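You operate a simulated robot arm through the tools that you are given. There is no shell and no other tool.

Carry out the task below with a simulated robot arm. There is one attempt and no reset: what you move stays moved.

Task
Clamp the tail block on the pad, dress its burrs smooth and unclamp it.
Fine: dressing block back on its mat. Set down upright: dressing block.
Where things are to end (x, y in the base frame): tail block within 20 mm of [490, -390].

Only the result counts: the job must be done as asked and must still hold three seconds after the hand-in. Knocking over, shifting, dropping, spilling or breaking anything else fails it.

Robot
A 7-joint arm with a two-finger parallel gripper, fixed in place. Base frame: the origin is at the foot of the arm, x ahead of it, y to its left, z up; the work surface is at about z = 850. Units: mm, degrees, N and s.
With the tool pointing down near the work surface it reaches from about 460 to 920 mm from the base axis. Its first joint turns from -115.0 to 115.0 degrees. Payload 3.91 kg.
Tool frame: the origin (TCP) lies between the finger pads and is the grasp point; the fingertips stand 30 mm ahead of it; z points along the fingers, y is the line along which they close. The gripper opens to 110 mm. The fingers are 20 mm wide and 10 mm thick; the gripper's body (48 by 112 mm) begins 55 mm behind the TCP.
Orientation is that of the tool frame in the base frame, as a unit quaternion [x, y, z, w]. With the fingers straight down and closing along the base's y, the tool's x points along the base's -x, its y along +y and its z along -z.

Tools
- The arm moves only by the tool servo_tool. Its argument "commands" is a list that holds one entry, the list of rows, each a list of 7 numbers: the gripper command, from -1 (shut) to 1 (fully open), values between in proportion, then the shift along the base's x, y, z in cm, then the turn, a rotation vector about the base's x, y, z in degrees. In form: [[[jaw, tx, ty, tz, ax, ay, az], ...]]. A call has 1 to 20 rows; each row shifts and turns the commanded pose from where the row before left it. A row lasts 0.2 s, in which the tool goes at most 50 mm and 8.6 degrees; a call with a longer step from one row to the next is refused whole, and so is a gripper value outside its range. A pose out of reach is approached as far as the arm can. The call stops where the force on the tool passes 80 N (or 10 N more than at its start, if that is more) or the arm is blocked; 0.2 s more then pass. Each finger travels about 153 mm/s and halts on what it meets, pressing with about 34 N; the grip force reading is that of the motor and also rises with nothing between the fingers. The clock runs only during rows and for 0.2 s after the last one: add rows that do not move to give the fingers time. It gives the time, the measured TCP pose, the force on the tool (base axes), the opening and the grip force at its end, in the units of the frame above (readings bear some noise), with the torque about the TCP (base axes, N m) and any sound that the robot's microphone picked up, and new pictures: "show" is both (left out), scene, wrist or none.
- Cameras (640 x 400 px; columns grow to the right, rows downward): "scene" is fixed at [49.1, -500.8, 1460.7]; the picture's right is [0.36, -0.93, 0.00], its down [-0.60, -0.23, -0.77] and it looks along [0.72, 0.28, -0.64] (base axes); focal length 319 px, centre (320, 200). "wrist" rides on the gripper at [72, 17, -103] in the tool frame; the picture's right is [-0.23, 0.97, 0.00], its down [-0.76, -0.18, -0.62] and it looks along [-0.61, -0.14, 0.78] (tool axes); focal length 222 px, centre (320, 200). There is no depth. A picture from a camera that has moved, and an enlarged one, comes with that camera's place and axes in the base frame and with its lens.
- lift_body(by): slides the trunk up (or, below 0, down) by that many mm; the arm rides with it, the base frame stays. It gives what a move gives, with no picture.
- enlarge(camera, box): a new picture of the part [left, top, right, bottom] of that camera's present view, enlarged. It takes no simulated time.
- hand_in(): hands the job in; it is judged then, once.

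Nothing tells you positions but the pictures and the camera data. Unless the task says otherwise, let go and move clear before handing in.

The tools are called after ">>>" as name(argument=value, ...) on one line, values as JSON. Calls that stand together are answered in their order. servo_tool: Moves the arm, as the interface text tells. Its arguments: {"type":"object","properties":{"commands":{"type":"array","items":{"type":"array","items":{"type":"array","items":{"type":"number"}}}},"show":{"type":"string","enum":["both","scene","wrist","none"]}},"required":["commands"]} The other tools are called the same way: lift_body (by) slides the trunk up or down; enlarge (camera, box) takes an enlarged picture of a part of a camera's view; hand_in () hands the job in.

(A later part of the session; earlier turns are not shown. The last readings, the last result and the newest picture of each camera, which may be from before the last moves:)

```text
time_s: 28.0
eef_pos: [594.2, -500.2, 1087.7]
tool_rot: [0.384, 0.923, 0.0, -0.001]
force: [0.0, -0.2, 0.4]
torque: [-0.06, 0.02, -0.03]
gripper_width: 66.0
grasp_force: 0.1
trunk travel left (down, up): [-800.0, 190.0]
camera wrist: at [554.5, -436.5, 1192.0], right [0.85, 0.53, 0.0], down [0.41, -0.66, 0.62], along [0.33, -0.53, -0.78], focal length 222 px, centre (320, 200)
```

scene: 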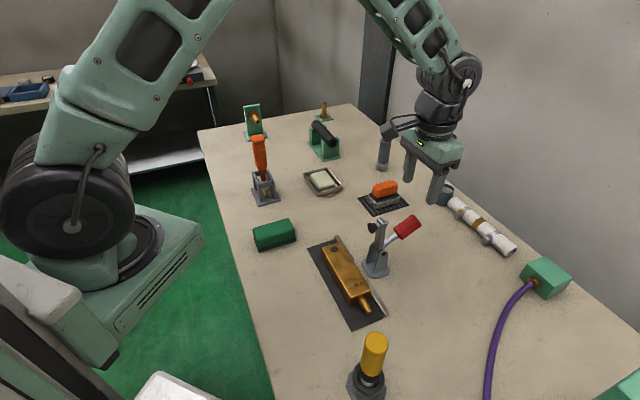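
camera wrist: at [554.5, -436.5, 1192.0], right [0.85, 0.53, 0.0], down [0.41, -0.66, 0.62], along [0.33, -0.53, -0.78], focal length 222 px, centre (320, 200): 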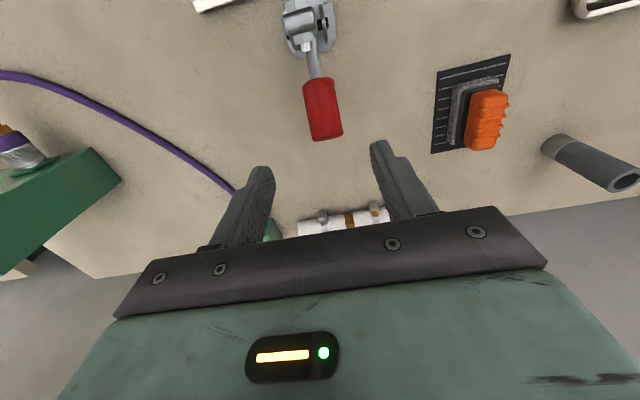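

>>> enlarge(camera="wrist", box=[240, 0, 420, 160])

>>> enlarge(camera="scene", box=[350, 200, 440, 290])

>>> enlarge(camera="wrist", box=[420, 40, 540, 170])

```text
2.50 times, centred on (330, 80) of wrist
camera zoom: at [554.5, -436.5, 1192.0], right [0.85, 0.53, 0.0], down [0.41, -0.66, 0.62], along [0.33, -0.53, -0.78], focal length 555 px, centre (295, 500)
```

zoom: 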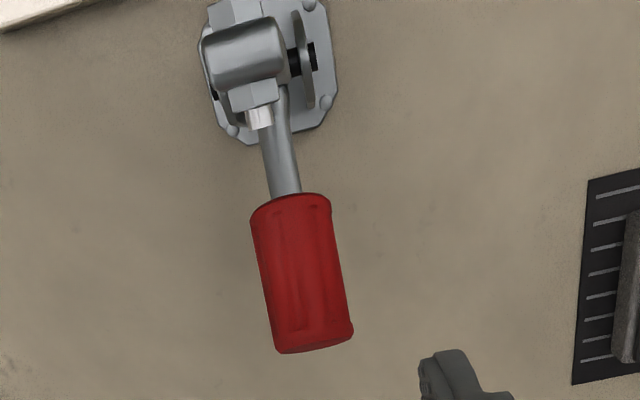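

```text
4.44 times, centred on (395, 245) of scene
camera zoom: at [49.1, -500.8, 1460.7], right [0.36, -0.93, 0.0], down [-0.6, -0.23, -0.77], along [0.72, 0.28, -0.64], focal length 1419 px, centre (-13, 0)
```

zoom: 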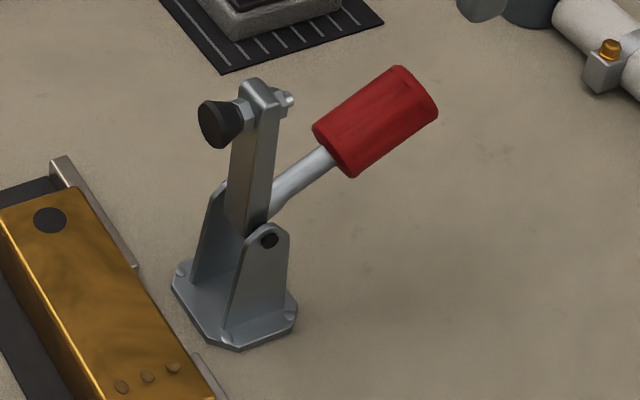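

```text
3.08 times, centred on (480, 105) of wrist
camera zoom: at [554.5, -436.5, 1192.0], right [0.85, 0.53, 0.0], down [0.41, -0.66, 0.62], along [0.33, -0.53, -0.78], focal length 684 px, centre (-172, 492)
```

zoom: 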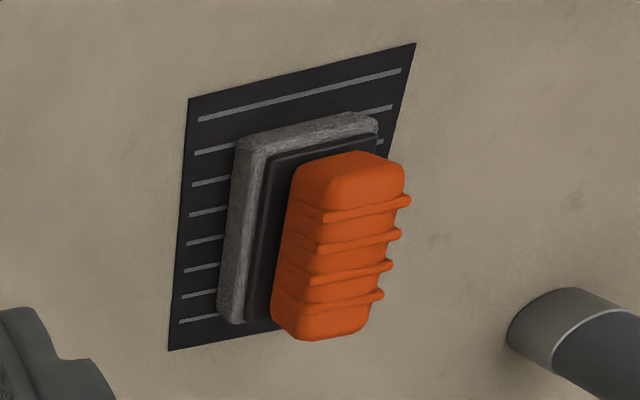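

The handle's grip centre is near (594, -496, 957) and about 33 mm thick. I'll lower the open fingers around it and check before closing.

>>> servo_tool(commands=[[[0.2, 0, 0.35, -4.4, 0, 0, 0], [0.2, 0, 0, -4.4, 0, 0, 0], [0.2, 0, 0, -4.3, 0, 0, 0], [0.2, 0, 0, 0, 0, 0, 0]]])

>>> enlarge(camera="scene", box=[350, 170, 470, 290])

```text
time_s: 29.0
eef_pos: [594.1, -498.1, 956.3]
tool_rot: [0.382, 0.924, -0.001, 0.0]
force: [-0.1, -0.6, 0.4]
torque: [0.01, 0.01, 0.02]
gripper_width: 66.2
grasp_force: 0.1
trunk travel left (down, up): [-800.0, 190.0]
camera wrist: at [553.6, -434.2, 1058.7], right [0.85, 0.53, 0.0], down [0.41, -0.66, 0.62], along [0.33, -0.53, -0.78], focal length 222 px, centre (320, 200)
```

scene: 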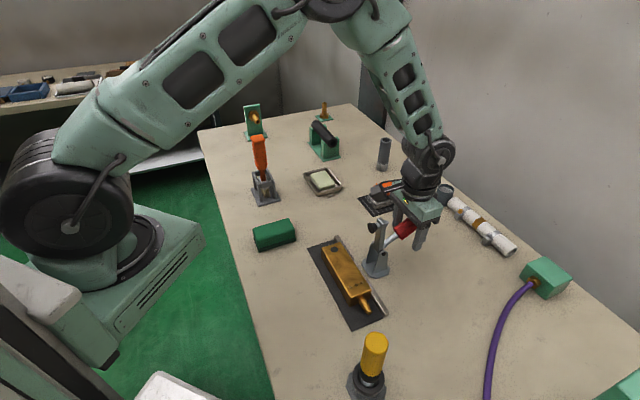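
wrist: 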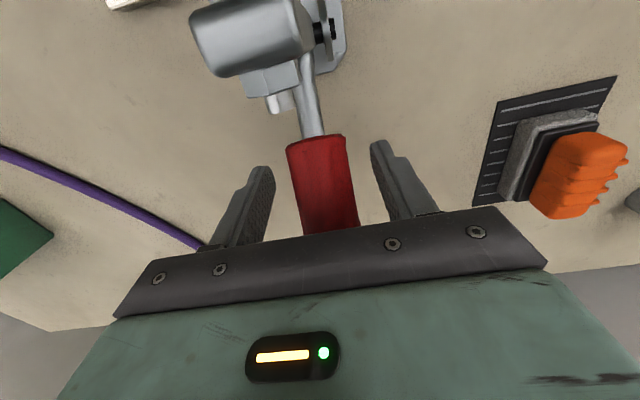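

```text
3.33 times, centred on (410, 230) of scene
camera zoom: at [49.1, -500.8, 1460.7], right [0.36, -0.93, 0.0], down [-0.6, -0.23, -0.77], along [0.72, 0.28, -0.64], focal length 1064 px, centre (20, 100)
```

zoom: 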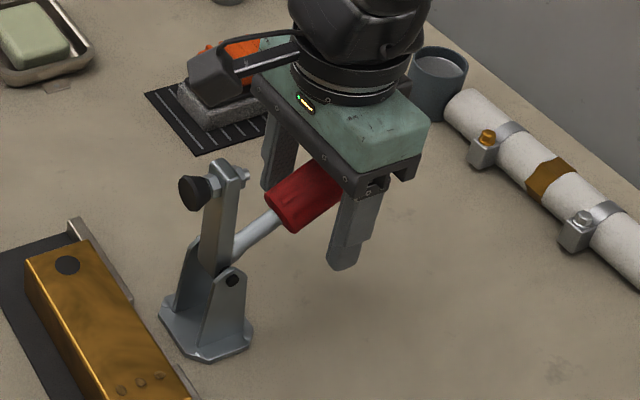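

The fingers straddle the red grip cleanly. I'll close on it.

>>> servo_tool(commands=[[[-1, 0, 0, 0, 0, 0, 0], [-1, 0, 0, 0, 0, 0, 0], [-1, 0, 0, 0, 0, 0, 0]]], show="wrist")

```text
time_s: 29.8
eef_pos: [595.8, -496.0, 955.3]
tool_rot: [0.382, 0.924, -0.001, 0.001]
force: [11.5, 11.4, -3.3]
torque: [0.06, -0.46, -0.04]
gripper_width: 30.5
grasp_force: 45.9
trunk travel left (down, up): [-800.0, 190.0]
camera wrist: at [555.2, -432.6, 1058.8], right [0.85, 0.53, 0.0], down [0.41, -0.66, 0.62], along [0.33, -0.53, -0.78], focal length 222 px, centre (320, 200)
```

wrist: 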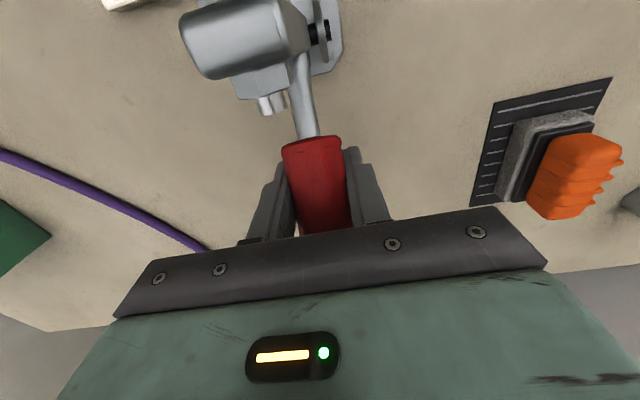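

Gripped at 30.5 mm with a slight sideways preload, so I'll centre on it and begin swinging the handle up and forward in small steps.

>>> servo_tool(commands=[[[-1, 0.2, 0.2, 0, 0, 0, 0], [-1, -0.356, 0.356, 0.669, 0, 0, 0], [-1, -0.404, 0.404, 0.612, 0, 0, 0], [-1, 0, 0, 0, 0, 0, 0]]])

>>> enlarge(camera="scene", box=[350, 170, 470, 290])

```text
time_s: 30.8
eef_pos: [588.1, -489.1, 969.5]
tool_rot: [0.384, 0.923, -0.002, -0.001]
force: [3.6, -10.2, -18.4]
torque: [-1.07, -1.09, -0.15]
gripper_width: 31.0
grasp_force: 44.5
trunk travel left (down, up): [-800.0, 190.0]
camera wrist: at [548.6, -425.2, 1073.1], right [0.85, 0.53, 0.0], down [0.41, -0.66, 0.62], along [0.33, -0.53, -0.78], focal length 222 px, centre (320, 200)
```

scene: 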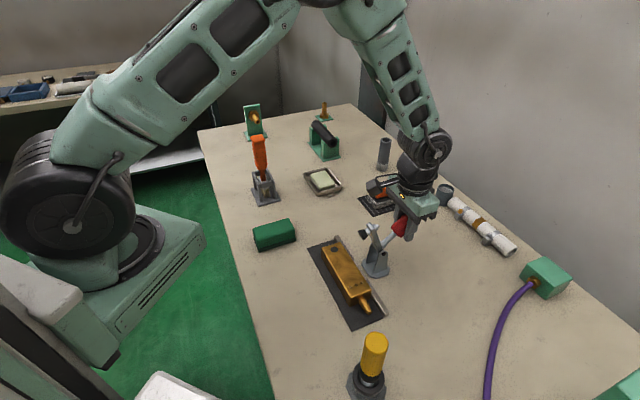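
wrist: 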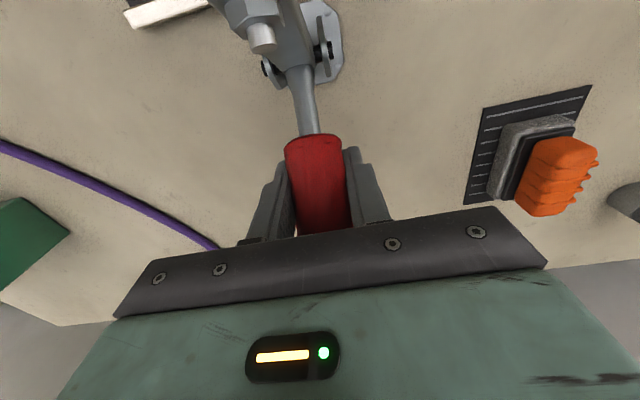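

```text
3.33 times, centred on (410, 230) of scene
camera zoom: at [49.1, -500.8, 1460.7], right [0.36, -0.93, 0.0], down [-0.6, -0.23, -0.77], along [0.72, 0.28, -0.64], focal length 1064 px, centre (20, 100)
```

zoom: 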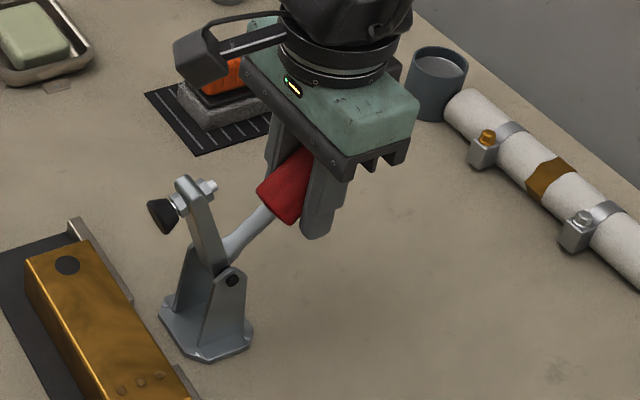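

The arm swings down with the handle as hoped. I'll continue along the arc.

>>> servo_tool(commands=[[[-1, -0.447, 0.447, 0.549, 0, 0, 0], [-1, -0.485, 0.485, 0.48, 0, 0, 0], [-1, -0.518, 0.518, 0.406, 0, 0, 0], [-1, -0.545, 0.545, 0.327, 0, 0, 0], [-1, 0, 0, 0, 0, 0, 0]]])

>>> enlarge(camera="scene", box=[350, 170, 470, 290])

```text
time_s: 32.0
eef_pos: [568.3, -470.4, 988.9]
tool_rot: [0.383, 0.924, -0.002, 0.003]
force: [4.7, -28.7, 1.4]
torque: [-0.65, -1.66, -0.59]
gripper_width: 30.9
grasp_force: 45.0
trunk travel left (down, up): [-800.0, 190.0]
camera wrist: at [529.4, -406.1, 1092.4], right [0.85, 0.53, 0.0], down [0.41, -0.66, 0.63], along [0.33, -0.54, -0.78], focal length 222 px, centre (320, 200)
```

scene: 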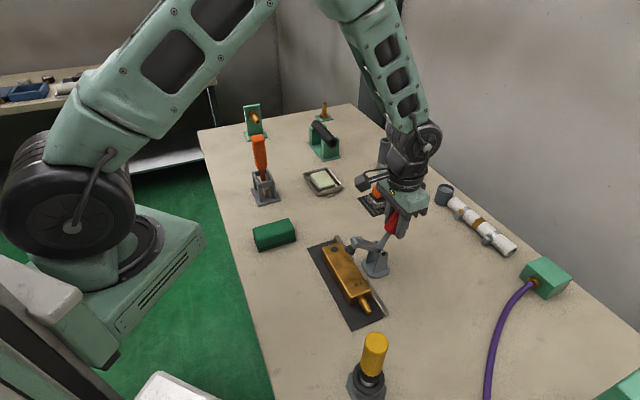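
wrist: 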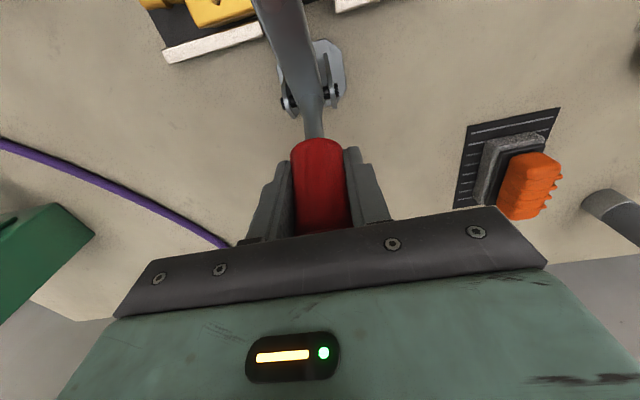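

```text
3.33 times, centred on (410, 230) of scene
camera zoom: at [49.1, -500.8, 1460.7], right [0.36, -0.93, 0.0], down [-0.6, -0.23, -0.77], along [0.72, 0.28, -0.64], focal length 1064 px, centre (20, 100)
```

zoom: 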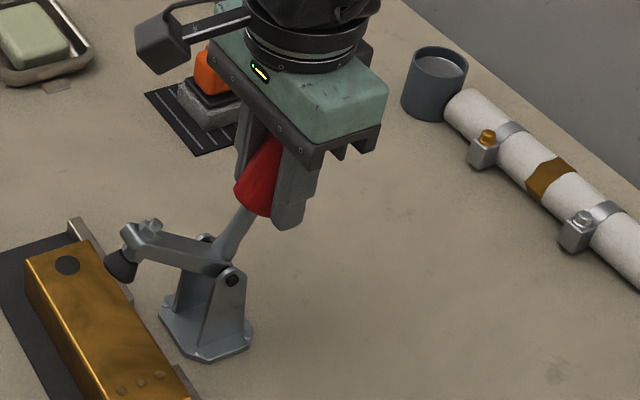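

The arm is now about a third of a turn above the block. There's a little sideways load, so I'll correct that and continue in smaller stages.

>>> servo_tool(commands=[[[-1, -0.18, -0.18, 0, 0, 0, 0], [-1, -0.585, 0.547, 0.245, 0, 0, 0], [-1, -0.6, 0.562, 0.16, 0, 0, 0], [-1, 0, 0, 0, 0, 0, 0]]])

>>> enlarge(camera="scene", box=[330, 170, 450, 290])

```text
time_s: 33.0
eef_pos: [558.5, -459.7, 993.1]
tool_rot: [0.381, 0.925, -0.002, 0.004]
force: [21.1, -14.8, 15.1]
torque: [-0.89, -1.45, -0.31]
gripper_width: 30.8
grasp_force: 44.7
trunk travel left (down, up): [-800.0, 190.0]
camera wrist: at [518.1, -395.5, 1096.4], right [0.85, 0.53, 0.0], down [0.41, -0.66, 0.63], along [0.34, -0.53, -0.78], focal length 222 px, centre (320, 200)
```

scene: 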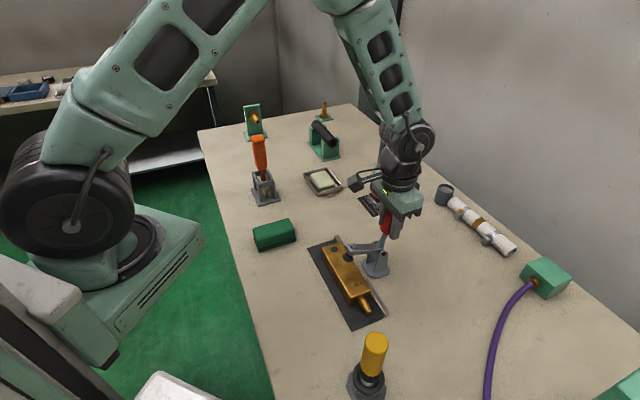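
wrist: 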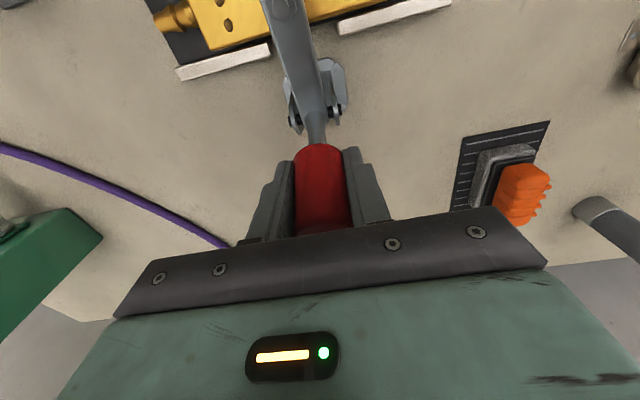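

```text
3.33 times, centred on (390, 230) of scene
camera zoom: at [49.1, -500.8, 1460.7], right [0.36, -0.93, 0.0], down [-0.6, -0.23, -0.77], along [0.72, 0.28, -0.64], focal length 1064 px, centre (87, 100)
```

zoom: 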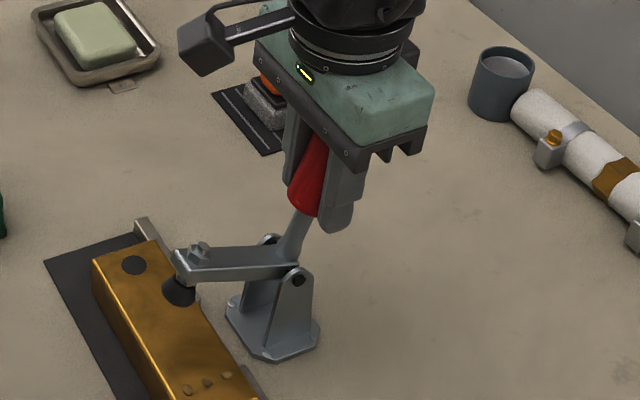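

The arm is nearly down over the block's middle. I'll keep going forward in small steps.

>>> servo_tool(commands=[[[-1, -0.609, 0.571, 0.1, 0, 0, 0], [-1, -0.611, 0.573, 0.02, 0, 0, 0], [-1, 0, 0, 0, 0, 0, 0]]])

>>> enlarge(camera="scene", box=[330, 170, 450, 290])

```text
time_s: 33.8
eef_pos: [545.9, -446.8, 994.2]
tool_rot: [0.38, 0.925, -0.001, 0.003]
force: [29.0, -1.5, 20.6]
torque: [-0.99, -1.45, -0.23]
gripper_width: 31.1
grasp_force: 45.1
trunk travel left (down, up): [-800.0, 190.0]
camera wrist: at [505.9, -383.4, 1097.5], right [0.85, 0.53, 0.0], down [0.41, -0.66, 0.63], along [0.33, -0.53, -0.78], focal length 222 px, centre (320, 200)
```

scene: 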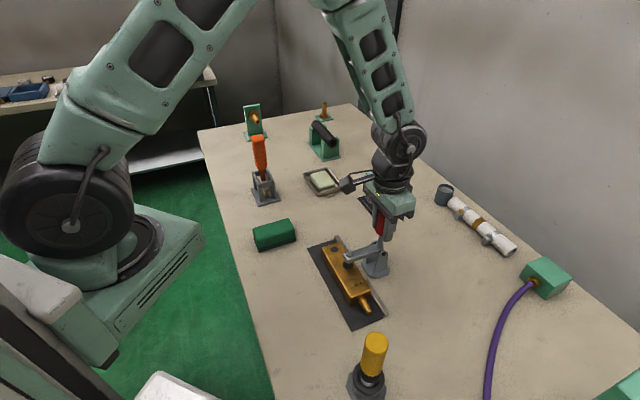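
wrist: 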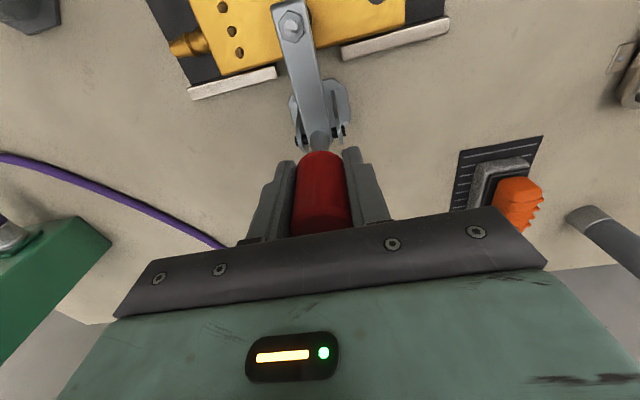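

```text
3.33 times, centred on (390, 230) of scene
camera zoom: at [49.1, -500.8, 1460.7], right [0.36, -0.93, 0.0], down [-0.6, -0.23, -0.77], along [0.72, 0.28, -0.64], focal length 1064 px, centre (87, 100)
```

zoom: 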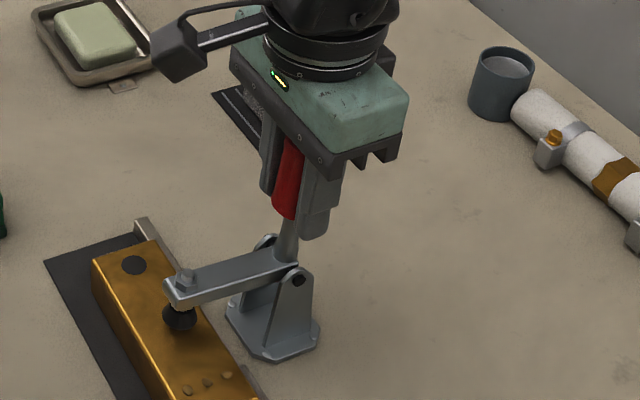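

Nearly there: the handle is upright and the arm about 14° above level. I'll trim the sideways offset and push further.

>>> servo_tool(commands=[[[-1, 0.13, 0.13, 0, 0, 0, 0], [-1, -0.588, 0.588, -0.05, 0, 0, 0], [-1, 0, 0, 0, 0, 0, 0]]])

>>> enlarge(camera="scene", box=[330, 170, 450, 290])

```text
time_s: 34.6
eef_pos: [542.7, -442.4, 994.5]
tool_rot: [0.383, 0.924, -0.003, 0.005]
force: [29.7, -17.7, 19.3]
torque: [0.53, -0.61, -0.39]
gripper_width: 30.8
grasp_force: 44.5
trunk travel left (down, up): [-800.0, 190.0]
camera wrist: at [501.6, -378.4, 1096.7], right [0.85, 0.53, 0.0], down [0.41, -0.66, 0.63], along [0.33, -0.54, -0.78], focal length 222 px, centre (320, 200)
```

scene: 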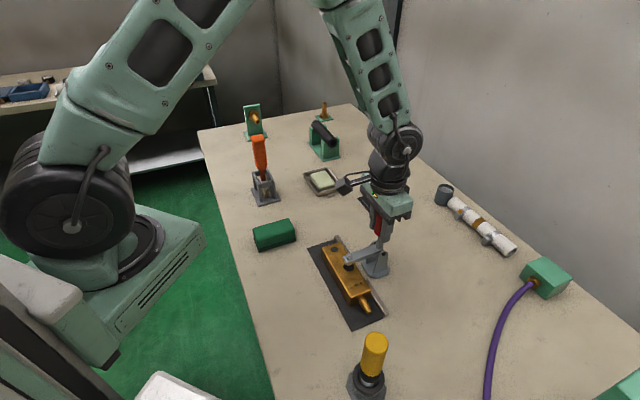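
wrist: 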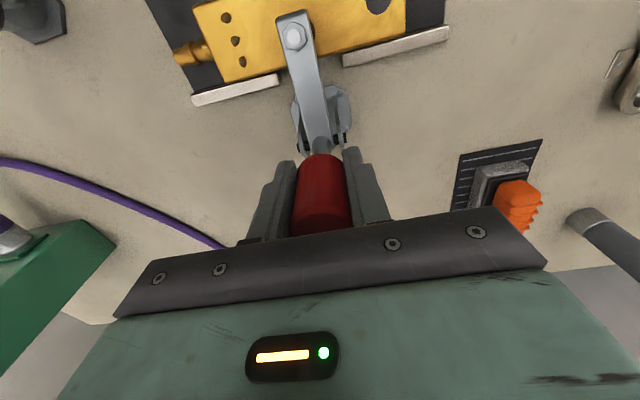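

```text
3.33 times, centred on (390, 230) of scene
camera zoom: at [49.1, -500.8, 1460.7], right [0.36, -0.93, 0.0], down [-0.6, -0.23, -0.77], along [0.72, 0.28, -0.64], focal length 1064 px, centre (87, 100)
```

zoom: 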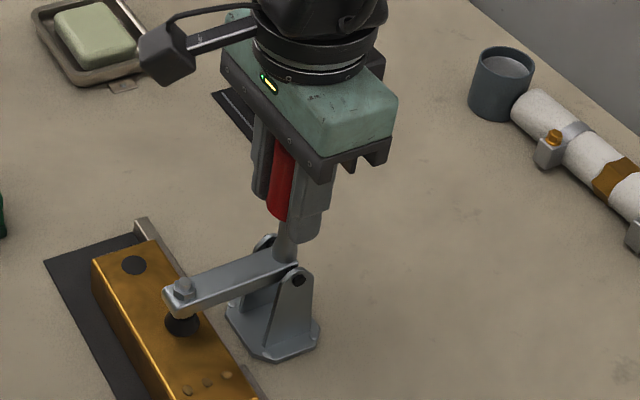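

Resistance is rising, which may be the plunger meeting the block. I'll press forward a little more and listen for a latch.

>>> servo_tool(commands=[[[-1, -0.4, 0.4, -0.05, 0, 0, 0], [-1, -0.4, 0.4, -0.05, 0, 0, 0], [-1, 0, 0, 0, 0, 0, 0]]])

>>> enlarge(camera="scene", box=[330, 170, 450, 290])

```text
time_s: 35.4
eef_pos: [539.8, -441.1, 992.9]
tool_rot: [0.382, 0.924, -0.007, 0.013]
force: [54.1, -44.5, 10.3]
torque: [1.3, -0.94, 0.0]
gripper_width: 30.8
grasp_force: 44.7
trunk travel left (down, up): [-800.0, 190.0]
camera wrist: at [497.8, -374.7, 1094.5], right [0.85, 0.53, 0.0], down [0.4, -0.65, 0.65], along [0.34, -0.55, -0.76], focal length 222 px, centre (320, 200)
```

scene: 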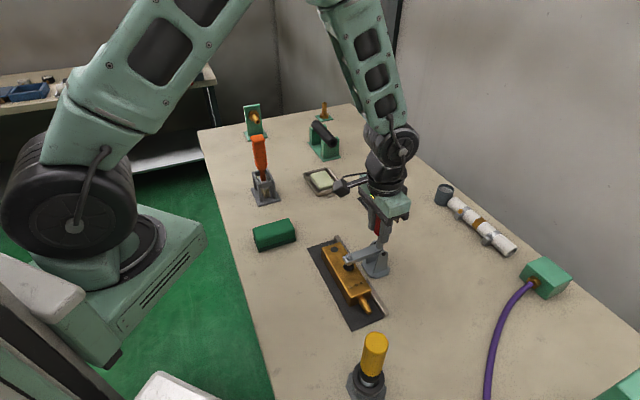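
wrist: 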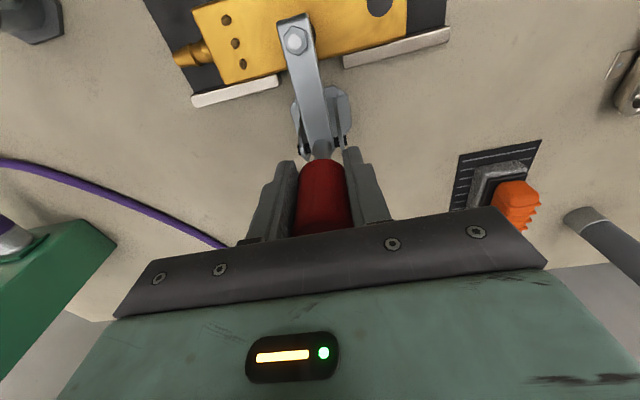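

```text
3.33 times, centred on (390, 230) of scene
camera zoom: at [49.1, -500.8, 1460.7], right [0.36, -0.93, 0.0], down [-0.6, -0.23, -0.77], along [0.72, 0.28, -0.64], focal length 1064 px, centre (87, 100)
```

zoom: 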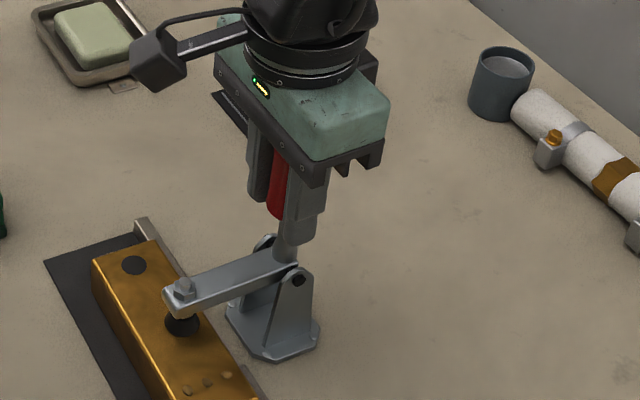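

The plunger is now pressed on the block with about 70 N at the handle. I'll press slightly more to see if there's a latch, then ease off.

>>> servo_tool(commands=[[[-1, -0.15, 0.15, -0.05, 0, 0, 0], [-1, -0.1, 0.1, 0, 0, 0, 0], [-1, 0, 0, 0, 0, 0, 0]]])

>>> enlarge(camera="wrist", box=[180, 0, 460, 180])

```text
time_s: 36.2
eef_pos: [537.7, -438.2, 991.2]
tool_rot: [0.382, 0.924, -0.008, 0.014]
force: [54.6, -44.8, 4.7]
torque: [1.28, -0.9, 0.03]
gripper_width: 30.6
grasp_force: 44.7
trunk travel left (down, up): [-800.0, 190.0]
camera wrist: at [495.5, -372.4, 1094.0], right [0.85, 0.53, 0.0], down [0.4, -0.65, 0.65], along [0.34, -0.55, -0.76], focal length 222 px, centre (320, 200)
```

scene: 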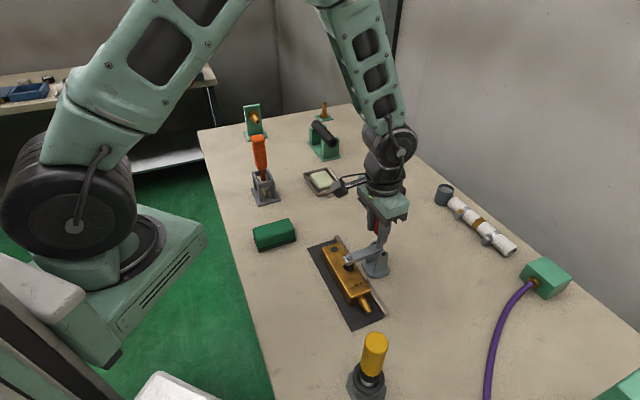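
wrist: 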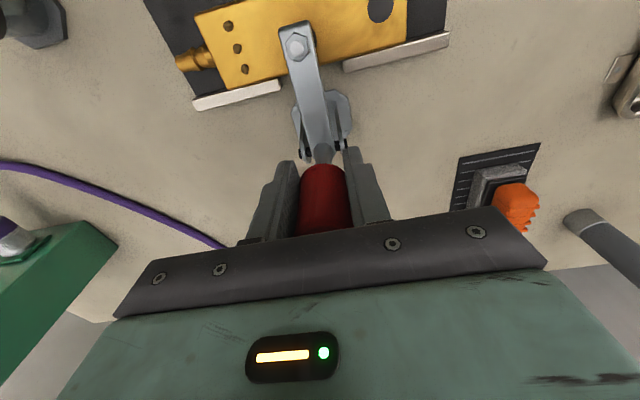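

```text
2.22 times, centred on (320, 90) of wrist
camera zoom: at [495.5, -372.4, 1094.0], right [0.85, 0.53, 0.0], down [0.4, -0.65, 0.65], along [0.34, -0.55, -0.76], focal length 494 px, centre (320, 444)
```

zoom: 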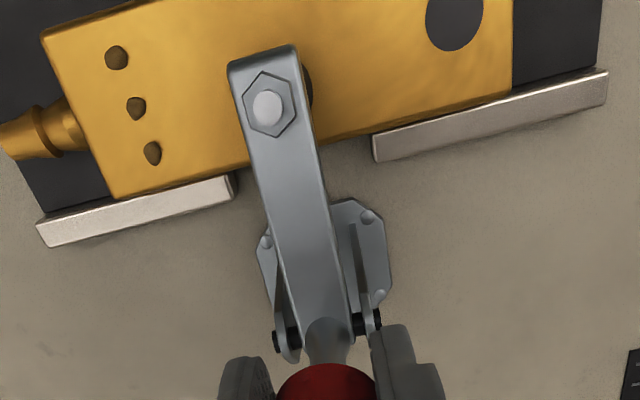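

The grip slips at about 70 N with the plunger seated on the block. I'll release the handle, rise clear, and see whether the clamp stays closed.

>>> servo_tool(commands=[[[0.1, 0.2, -0.2, 0, 0, 0, 0], [0.2, 0.2, -0.2, 0, 0, 0, 0], [0.2, 0, 0, 0, 0, 0, 0], [0.2, 0, 0, 3, 0, 0, 0], [0.2, 0, 0, 4.5, 0, 0, 0], [0.2, 0, 0, 4.5, 0, 0, 0], [0.2, 0, 0, 0, 0, 0, 0]]])

>>> enlarge(camera="scene", box=[310, 190, 450, 330])

>>> enlarge(camera="wrist", box=[180, 0, 460, 180])

```text
time_s: 37.8
eef_pos: [532.4, -435.8, 1109.4]
tool_rot: [0.383, 0.924, -0.001, -0.001]
force: [-0.4, 0.8, -0.6]
torque: [0.01, -0.02, 0.0]
gripper_width: 66.2
grasp_force: 0.0
trunk travel left (down, up): [-800.0, 190.0]
camera wrist: at [491.5, -371.1, 1213.9], right [0.85, 0.53, 0.0], down [0.41, -0.66, 0.62], along [0.33, -0.53, -0.78], focal length 222 px, centre (320, 200)
```

scene: 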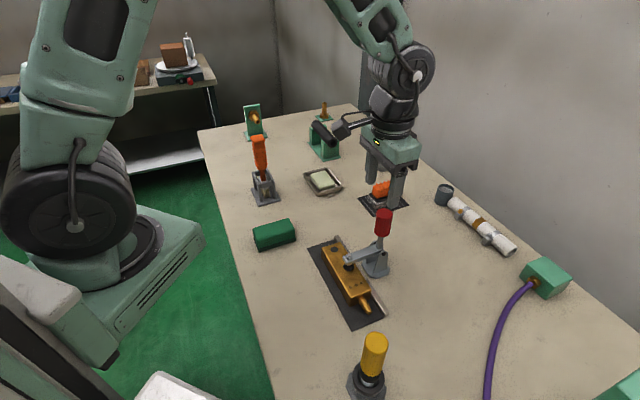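
wrist: 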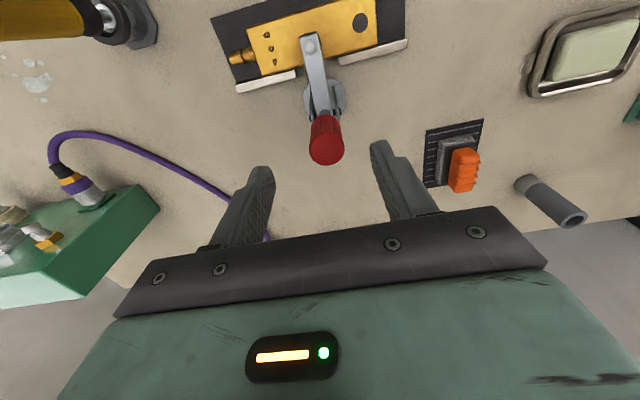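

```text
2.86 times, centred on (380, 260) of scene
camera zoom: at [49.1, -500.8, 1460.7], right [0.36, -0.93, 0.0], down [-0.6, -0.23, -0.77], along [0.72, 0.28, -0.64], focal length 912 px, centre (149, 29)
```

zoom: 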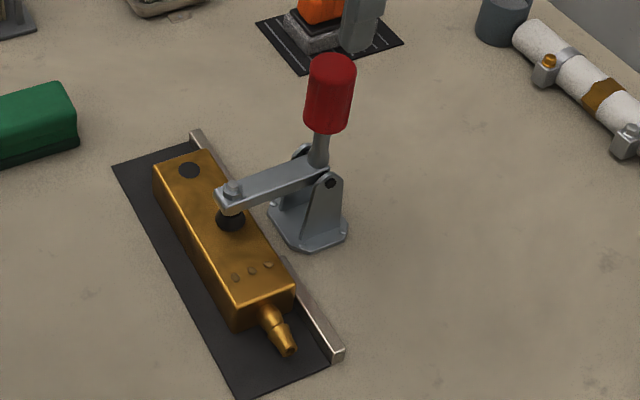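

```text
2.22 times, centred on (320, 90) of wrist
camera zoom: at [491.5, -371.1, 1213.9], right [0.85, 0.53, 0.0], down [0.41, -0.66, 0.62], along [0.33, -0.53, -0.78], focal length 494 px, centre (320, 444)
```

zoom: 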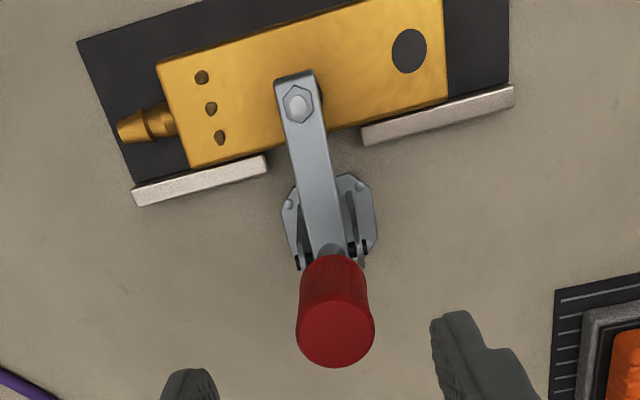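

The clamp holds by itself: arm level, plunger on the block, which sits at about (493, -386). The burrs are a row of three near the tail end, so next I'll hover over the dressing block at about (794, -410) to look at its grip.

>>> servo_tool(commands=[[[0.2, 4.375, 0.375, 0, 0, 0, 0], [0.2, 4.375, 0.375, 0, 0, 0, 0], [0.2, 4.375, 0.375, 0, 0, 0, 0], [0.2, 4.375, 0.375, -2, 0, 0, 0], [0.2, 4.375, 0.375, -2, 0, 0, 0], [0.2, 4.375, 0.375, -2, 0, 0, 0], [0.2, 0, 0, 0, 0, 0, 0]]])

>>> enlarge(camera="wrist", box=[200, 0, 440, 220])

>>> enlarge(camera="scene", box=[340, 160, 430, 230])

```text
time_s: 39.4
eef_pos: [795.3, -407.9, 1052.3]
tool_rot: [0.382, 0.924, -0.001, 0.001]
force: [0.7, 0.1, -0.3]
torque: [-0.03, 0.05, 0.0]
gripper_width: 66.1
grasp_force: 0.1
trunk travel left (down, up): [-800.0, 190.0]
camera wrist: at [755.6, -345.4, 1156.1], right [0.85, 0.53, 0.0], down [0.41, -0.66, 0.62], along [0.33, -0.53, -0.78], focal length 222 px, centre (320, 200)
```

scene: 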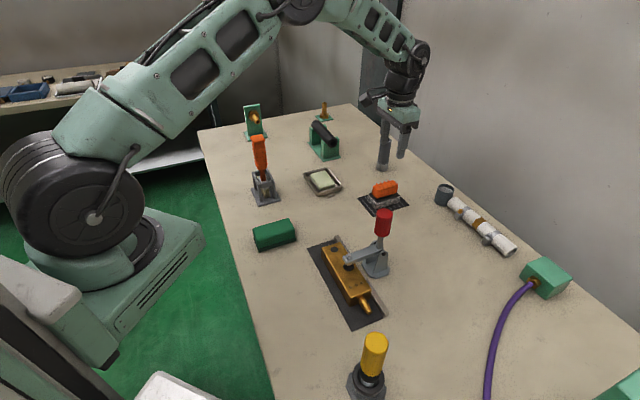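
wrist: 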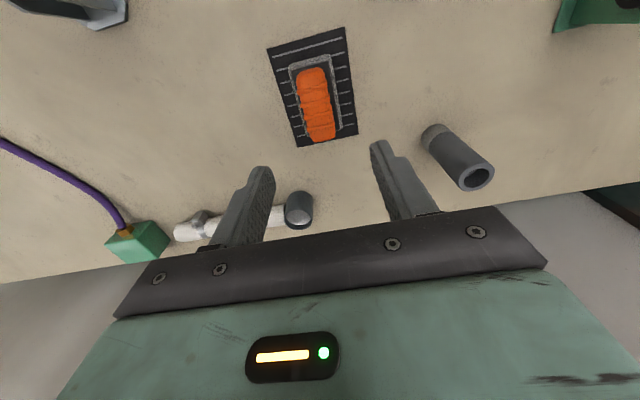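

```text
1.82 times, centred on (320, 110) of wrist
camera zoom: at [755.6, -345.4, 1156.1], right [0.85, 0.53, 0.0], down [0.41, -0.66, 0.62], along [0.33, -0.53, -0.78], focal length 404 px, centre (320, 364)
```

zoom: 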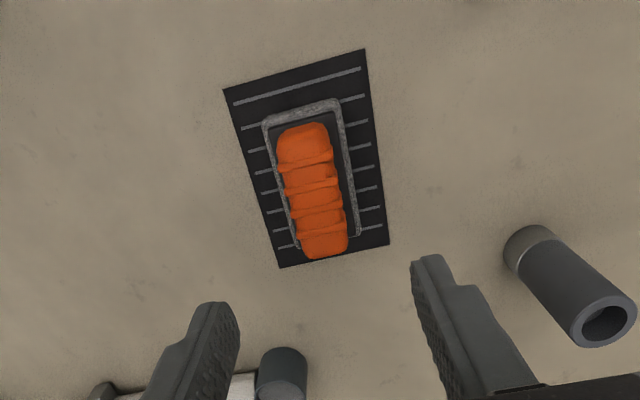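

```text
5.71 times, centred on (385, 195) of scene
camera zoom: at [49.1, -500.8, 1460.7], right [0.36, -0.93, 0.0], down [-0.6, -0.23, -0.77], along [0.72, 0.28, -0.64], focal length 1825 px, centre (-51, 229)
```

zoom: 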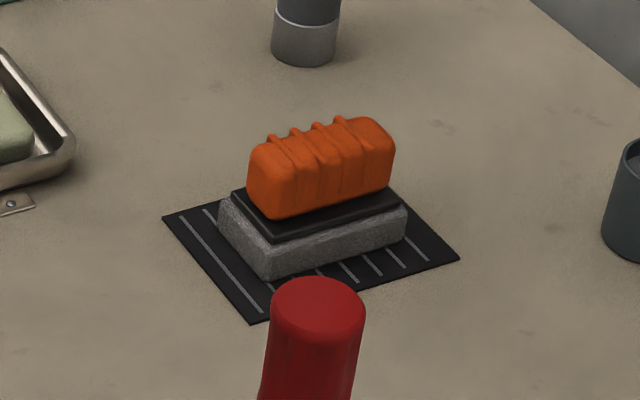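

The mat's centre is about (793, -409.5) and the dressing block (about 83×49 mm) is centred on it, its orange grip lined up with my fingers. I'll descend around the grip and close gently.

>>> servo_tool(commands=[[[0.2, 0, 0, -4.5, 0, 0, 0], [0.2, 0, 0, -4.5, 0, 0, 0], [0.2, 0, 0, -3.5, 0, 0, 0], [0.2, 0, 0, -1.7, 0, 0, 0], [0.2, 0, 0, 0, 0, 0, 0]]])

>>> enlarge(camera="scene", box=[340, 140, 450, 230])

```text
time_s: 40.6
eef_pos: [796.1, -410.1, 909.7]
tool_rot: [0.383, 0.924, -0.001, 0.0]
force: [0.2, -0.6, -0.1]
torque: [0.01, 0.01, 0.0]
gripper_width: 66.0
grasp_force: 0.1
trunk travel left (down, up): [-800.0, 190.0]
camera wrist: at [756.0, -345.9, 1014.0], right [0.85, 0.53, 0.0], down [0.41, -0.66, 0.62], along [0.33, -0.53, -0.78], focal length 222 px, centre (320, 200)
```

scene: 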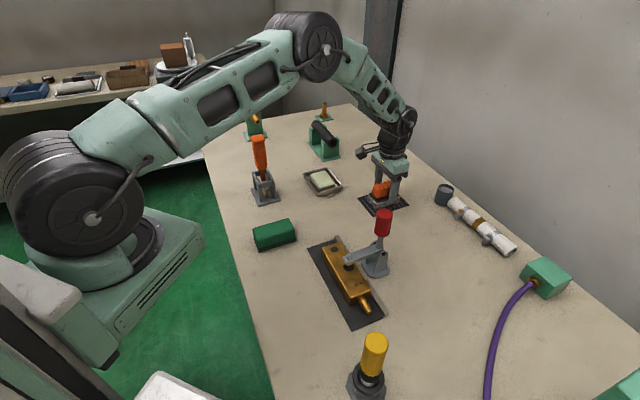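
wrist: 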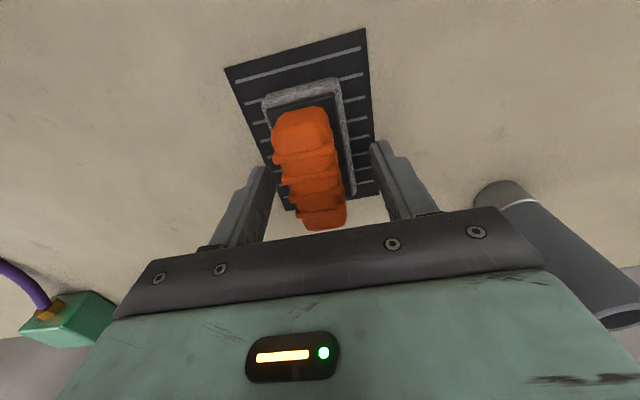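

```text
4.44 times, centred on (395, 185) of scene
camera zoom: at [49.1, -500.8, 1460.7], right [0.36, -0.93, 0.0], down [-0.6, -0.23, -0.77], along [0.72, 0.28, -0.64], focal length 1419 px, centre (-13, 267)
```

zoom: 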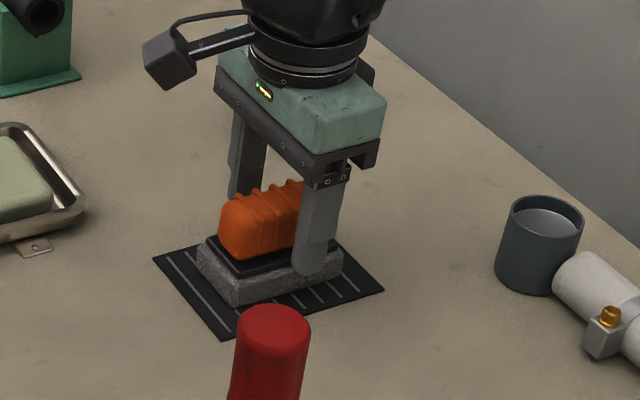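

Fingers straddle the grip with tips just above the base plate. Closing now, then a small test lift.

>>> servo_tool(commands=[[[-1, 0, 0, 0, 0, 0, 0], [-1, 0, 0, 0, 0, 0, 0], [-1, 0, 0, 0, 0, 0, 0]]], show="none")

```text
time_s: 41.4
eef_pos: [795.2, -409.9, 911.3]
tool_rot: [0.383, 0.924, 0.0, 0.0]
force: [-0.3, -1.6, 0.4]
torque: [-0.12, 0.01, -0.01]
gripper_width: 29.7
grasp_force: 34.2
trunk travel left (down, up): [-800.0, 190.0]
```

Gripped at 29.7 mm. Lifting straight up and checking it hangs level.

>>> servo_tool(commands=[[[-1, 0, 0, 1, 0, 0, 0], [-1, 0, 0, 3, 0, 0, 0], [-1, 0, 0, 4, 0, 0, 0], [-1, 0, 0, 4.5, 0, 0, 0], [-1, 0, 0, 4.5, 0, 0, 0], [-1, 0, 0, 4, 0, 0, 0], [-1, 0, 0, 0, 0, 0, 0]]])

>>> enlarge(camera="scene", box=[330, 80, 460, 200])

```text
time_s: 43.0
eef_pos: [795.1, -409.0, 1118.8]
tool_rot: [0.382, 0.924, -0.001, 0.0]
force: [0.6, 0.2, -1.9]
torque: [0.02, -0.01, 0.03]
gripper_width: 29.8
grasp_force: 34.3
trunk travel left (down, up): [-800.0, 190.0]
camera wrist: at [754.5, -344.9, 1222.7], right [0.85, 0.53, 0.0], down [0.41, -0.66, 0.62], along [0.33, -0.53, -0.78], focal length 222 px, centre (320, 200)
```

scene: 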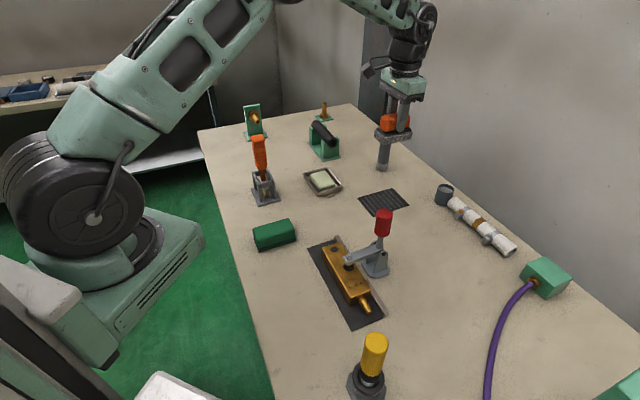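
wrist: 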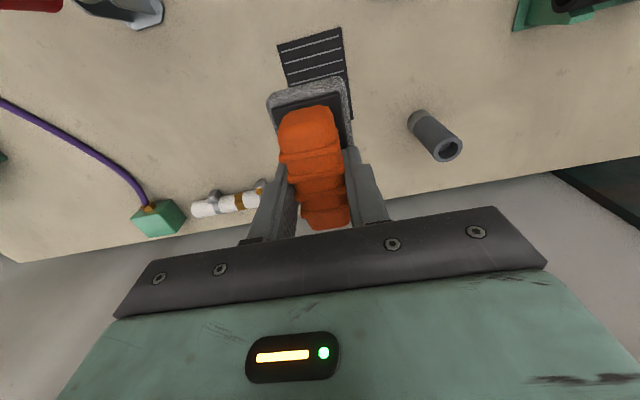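

```text
3.33 times, centred on (395, 140) of scene
camera zoom: at [49.1, -500.8, 1460.7], right [0.36, -0.93, 0.0], down [-0.6, -0.23, -0.77], along [0.72, 0.28, -0.64], focal length 1064 px, centre (70, 400)
```

zoom: 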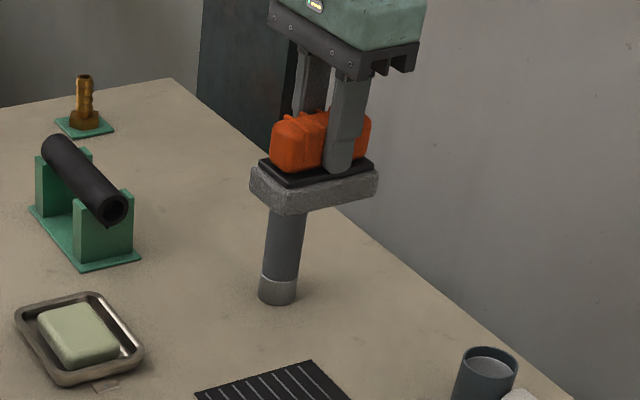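

It's light and level in the grip. I'll carry it over the clamp's tail side to above the burrs.

>>> servo_tool(commands=[[[-1, -4.275, -0.2, 0, 0, 0, 0], [-1, -4.275, -0.2, 0, 0, 0, 0], [-1, -4.275, -0.2, 0, 0, 0, 0], [-1, -4.275, -0.2, 0, 0, 0, 0], [-1, -4.275, -0.2, 0, 0, 0, 0], [-1, -4.275, -0.2, 0, 0, 0, 0], [-1, -4.275, -0.2, 0, 0, 0, 0], [-1, -4.275, -0.2, 0, 0, 0, 0], [-1, 0, 0, 0, 0, 0, 0]]])

>>> enlarge(camera="scene", box=[270, 160, 450, 330])

```text
time_s: 45.0
eef_pos: [450.8, -427.8, 1118.8]
tool_rot: [0.383, 0.924, -0.001, 0.0]
force: [0.3, 1.8, -2.0]
torque: [0.03, 0.01, 0.0]
gripper_width: 29.8
grasp_force: 33.8
trunk travel left (down, up): [-800.0, 190.0]
camera wrist: at [411.7, -363.6, 1223.3], right [0.85, 0.53, 0.0], down [0.41, -0.66, 0.62], along [0.33, -0.53, -0.78], focal length 222 px, centre (320, 200)
```

scene: 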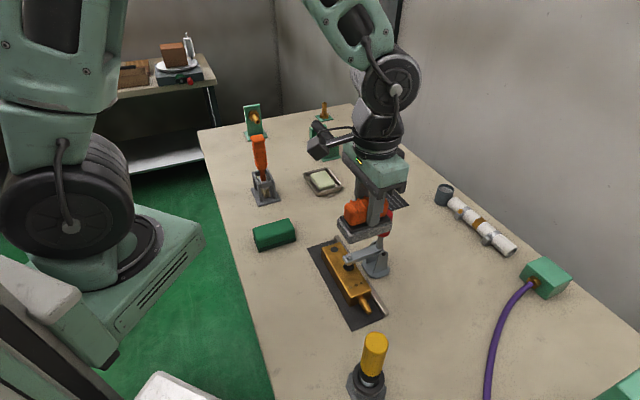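
wrist: 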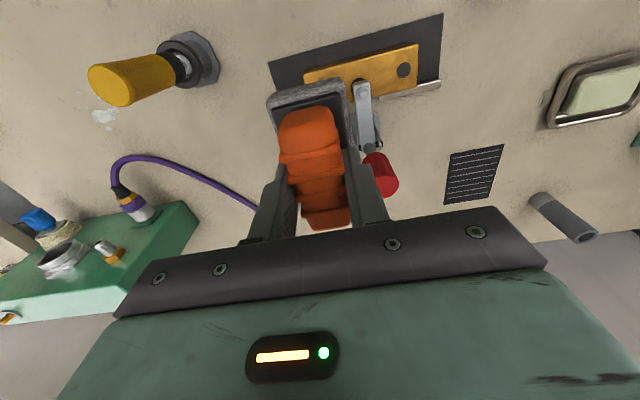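

```text
2.35 times, centred on (360, 245) of scene
camera zoom: at [49.1, -500.8, 1460.7], right [0.36, -0.93, 0.0], down [-0.6, -0.23, -0.77], along [0.72, 0.28, -0.64], focal length 751 px, centre (226, 94)
```

zoom: 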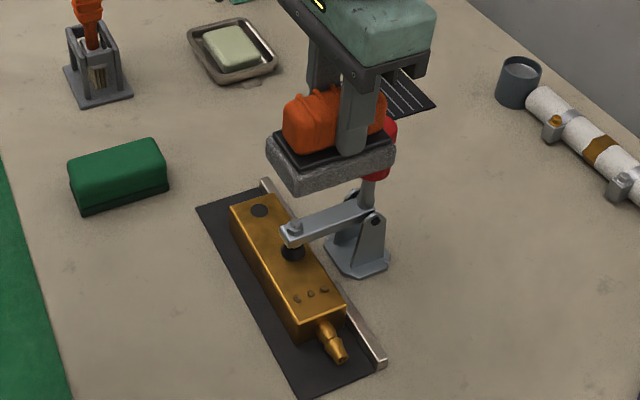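

Positioned over the burrs with the red handle clear. I'll lower to about 13 mm above the block and check.

>>> servo_tool(commands=[[[-1, 0, 0, -4.5, 0, 0, 0], [-1, 0, 0, -4.5, 0, 0, 0], [-1, 0, 0, -4, 0, 0, 0], [-1, 0, 0, -3, 0, 0, 0], [-1, 0, 0, 0, 0, 0, 0]]])

>>> enlarge(camera="scene", box=[290, 190, 440, 330])

>>> enlarge(camera="wrist", box=[220, 0, 460, 200])

```text
time_s: 46.2
eef_pos: [451.1, -426.0, 957.3]
tool_rot: [0.383, 0.924, -0.001, 0.0]
force: [-0.4, 0.9, -2.7]
torque: [-0.01, 0.02, 0.02]
gripper_width: 29.9
grasp_force: 33.4
trunk travel left (down, up): [-800.0, 190.0]
camera wrist: at [411.6, -362.5, 1061.8], right [0.85, 0.53, 0.0], down [0.41, -0.66, 0.62], along [0.33, -0.53, -0.78], focal length 222 px, centre (320, 200)
```

scene: 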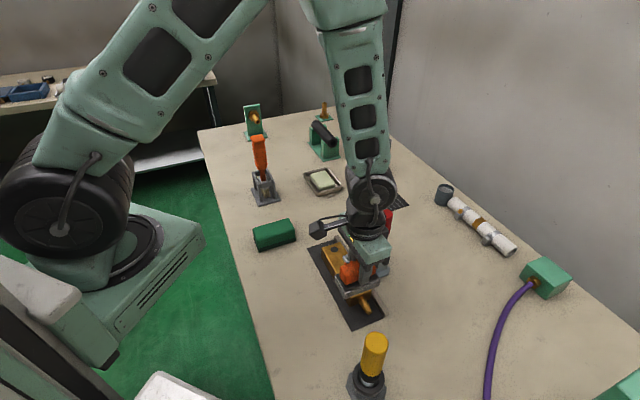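
wrist: 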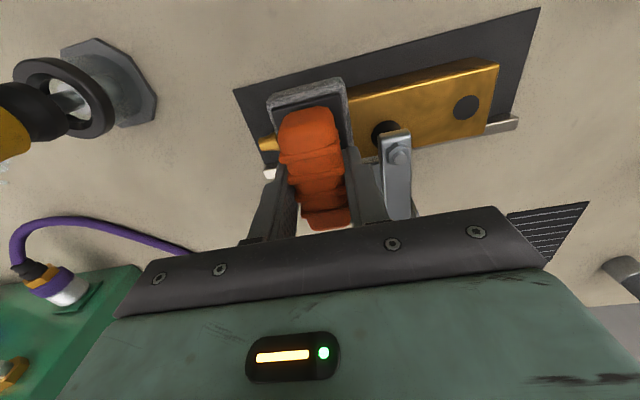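

```text
2.86 times, centred on (365, 260) of scene
camera zoom: at [49.1, -500.8, 1460.7], right [0.36, -0.93, 0.0], down [-0.6, -0.23, -0.77], along [0.72, 0.28, -0.64], focal length 912 px, centre (191, 29)
```

zoom: 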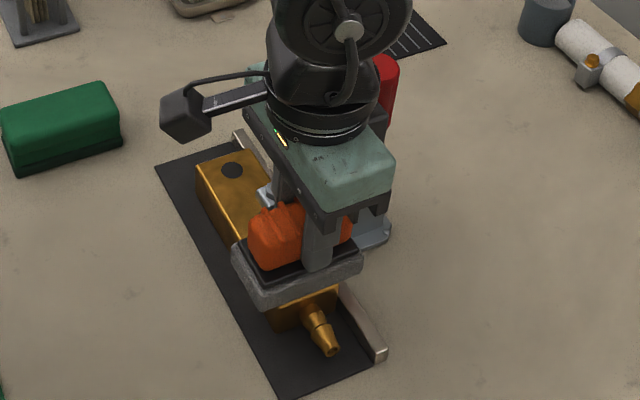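

```text
2.00 times, centred on (340, 100) of wrist
camera zoom: at [411.6, -362.5, 1061.8], right [0.85, 0.53, 0.0], down [0.41, -0.66, 0.62], along [0.33, -0.53, -0.78], focal length 444 px, centre (280, 400)
```

zoom: 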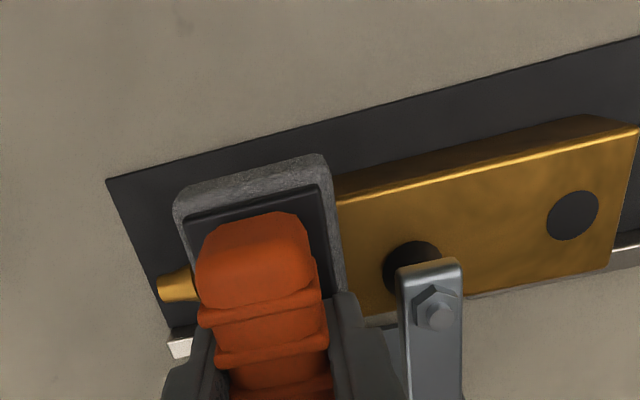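

All clear: the dressing block covers the tail end and stays off the plunger and arm. Lowering until I feel contact.

>>> servo_tool(commands=[[[-1, 0, 0, -0.6, 0, 0, 0], [-1, 0, 0, -0.3, 0, 0, 0], [-1, 0, 0, -0.2, 0, 0, 0], [-1, 0, 0, 0, 0, 0, 0]]], show="none")

```text
time_s: 47.2
eef_pos: [451.4, -427.3, 947.6]
tool_rot: [0.383, 0.924, -0.001, 0.0]
force: [-0.7, 1.1, -2.3]
torque: [-0.02, 0.02, 0.01]
gripper_width: 29.5
grasp_force: 33.5
trunk travel left (down, up): [-800.0, 190.0]
```

>>> servo_tool(commands=[[[-1, 0, 0, -0.15, 0, 0, 0], [-1, 0, 0, -0.15, 0, 0, 0], [-1, 0, 0, 0, 0, 0, 0]]], show="none")

```text
time_s: 48.0
eef_pos: [452.0, -426.0, 946.5]
tool_rot: [0.383, 0.924, -0.001, 0.001]
force: [-0.8, 0.9, 47.3]
torque: [0.53, 0.31, -0.01]
gripper_width: 29.7
grasp_force: 33.7
trunk travel left (down, up): [-800.0, 190.0]
```

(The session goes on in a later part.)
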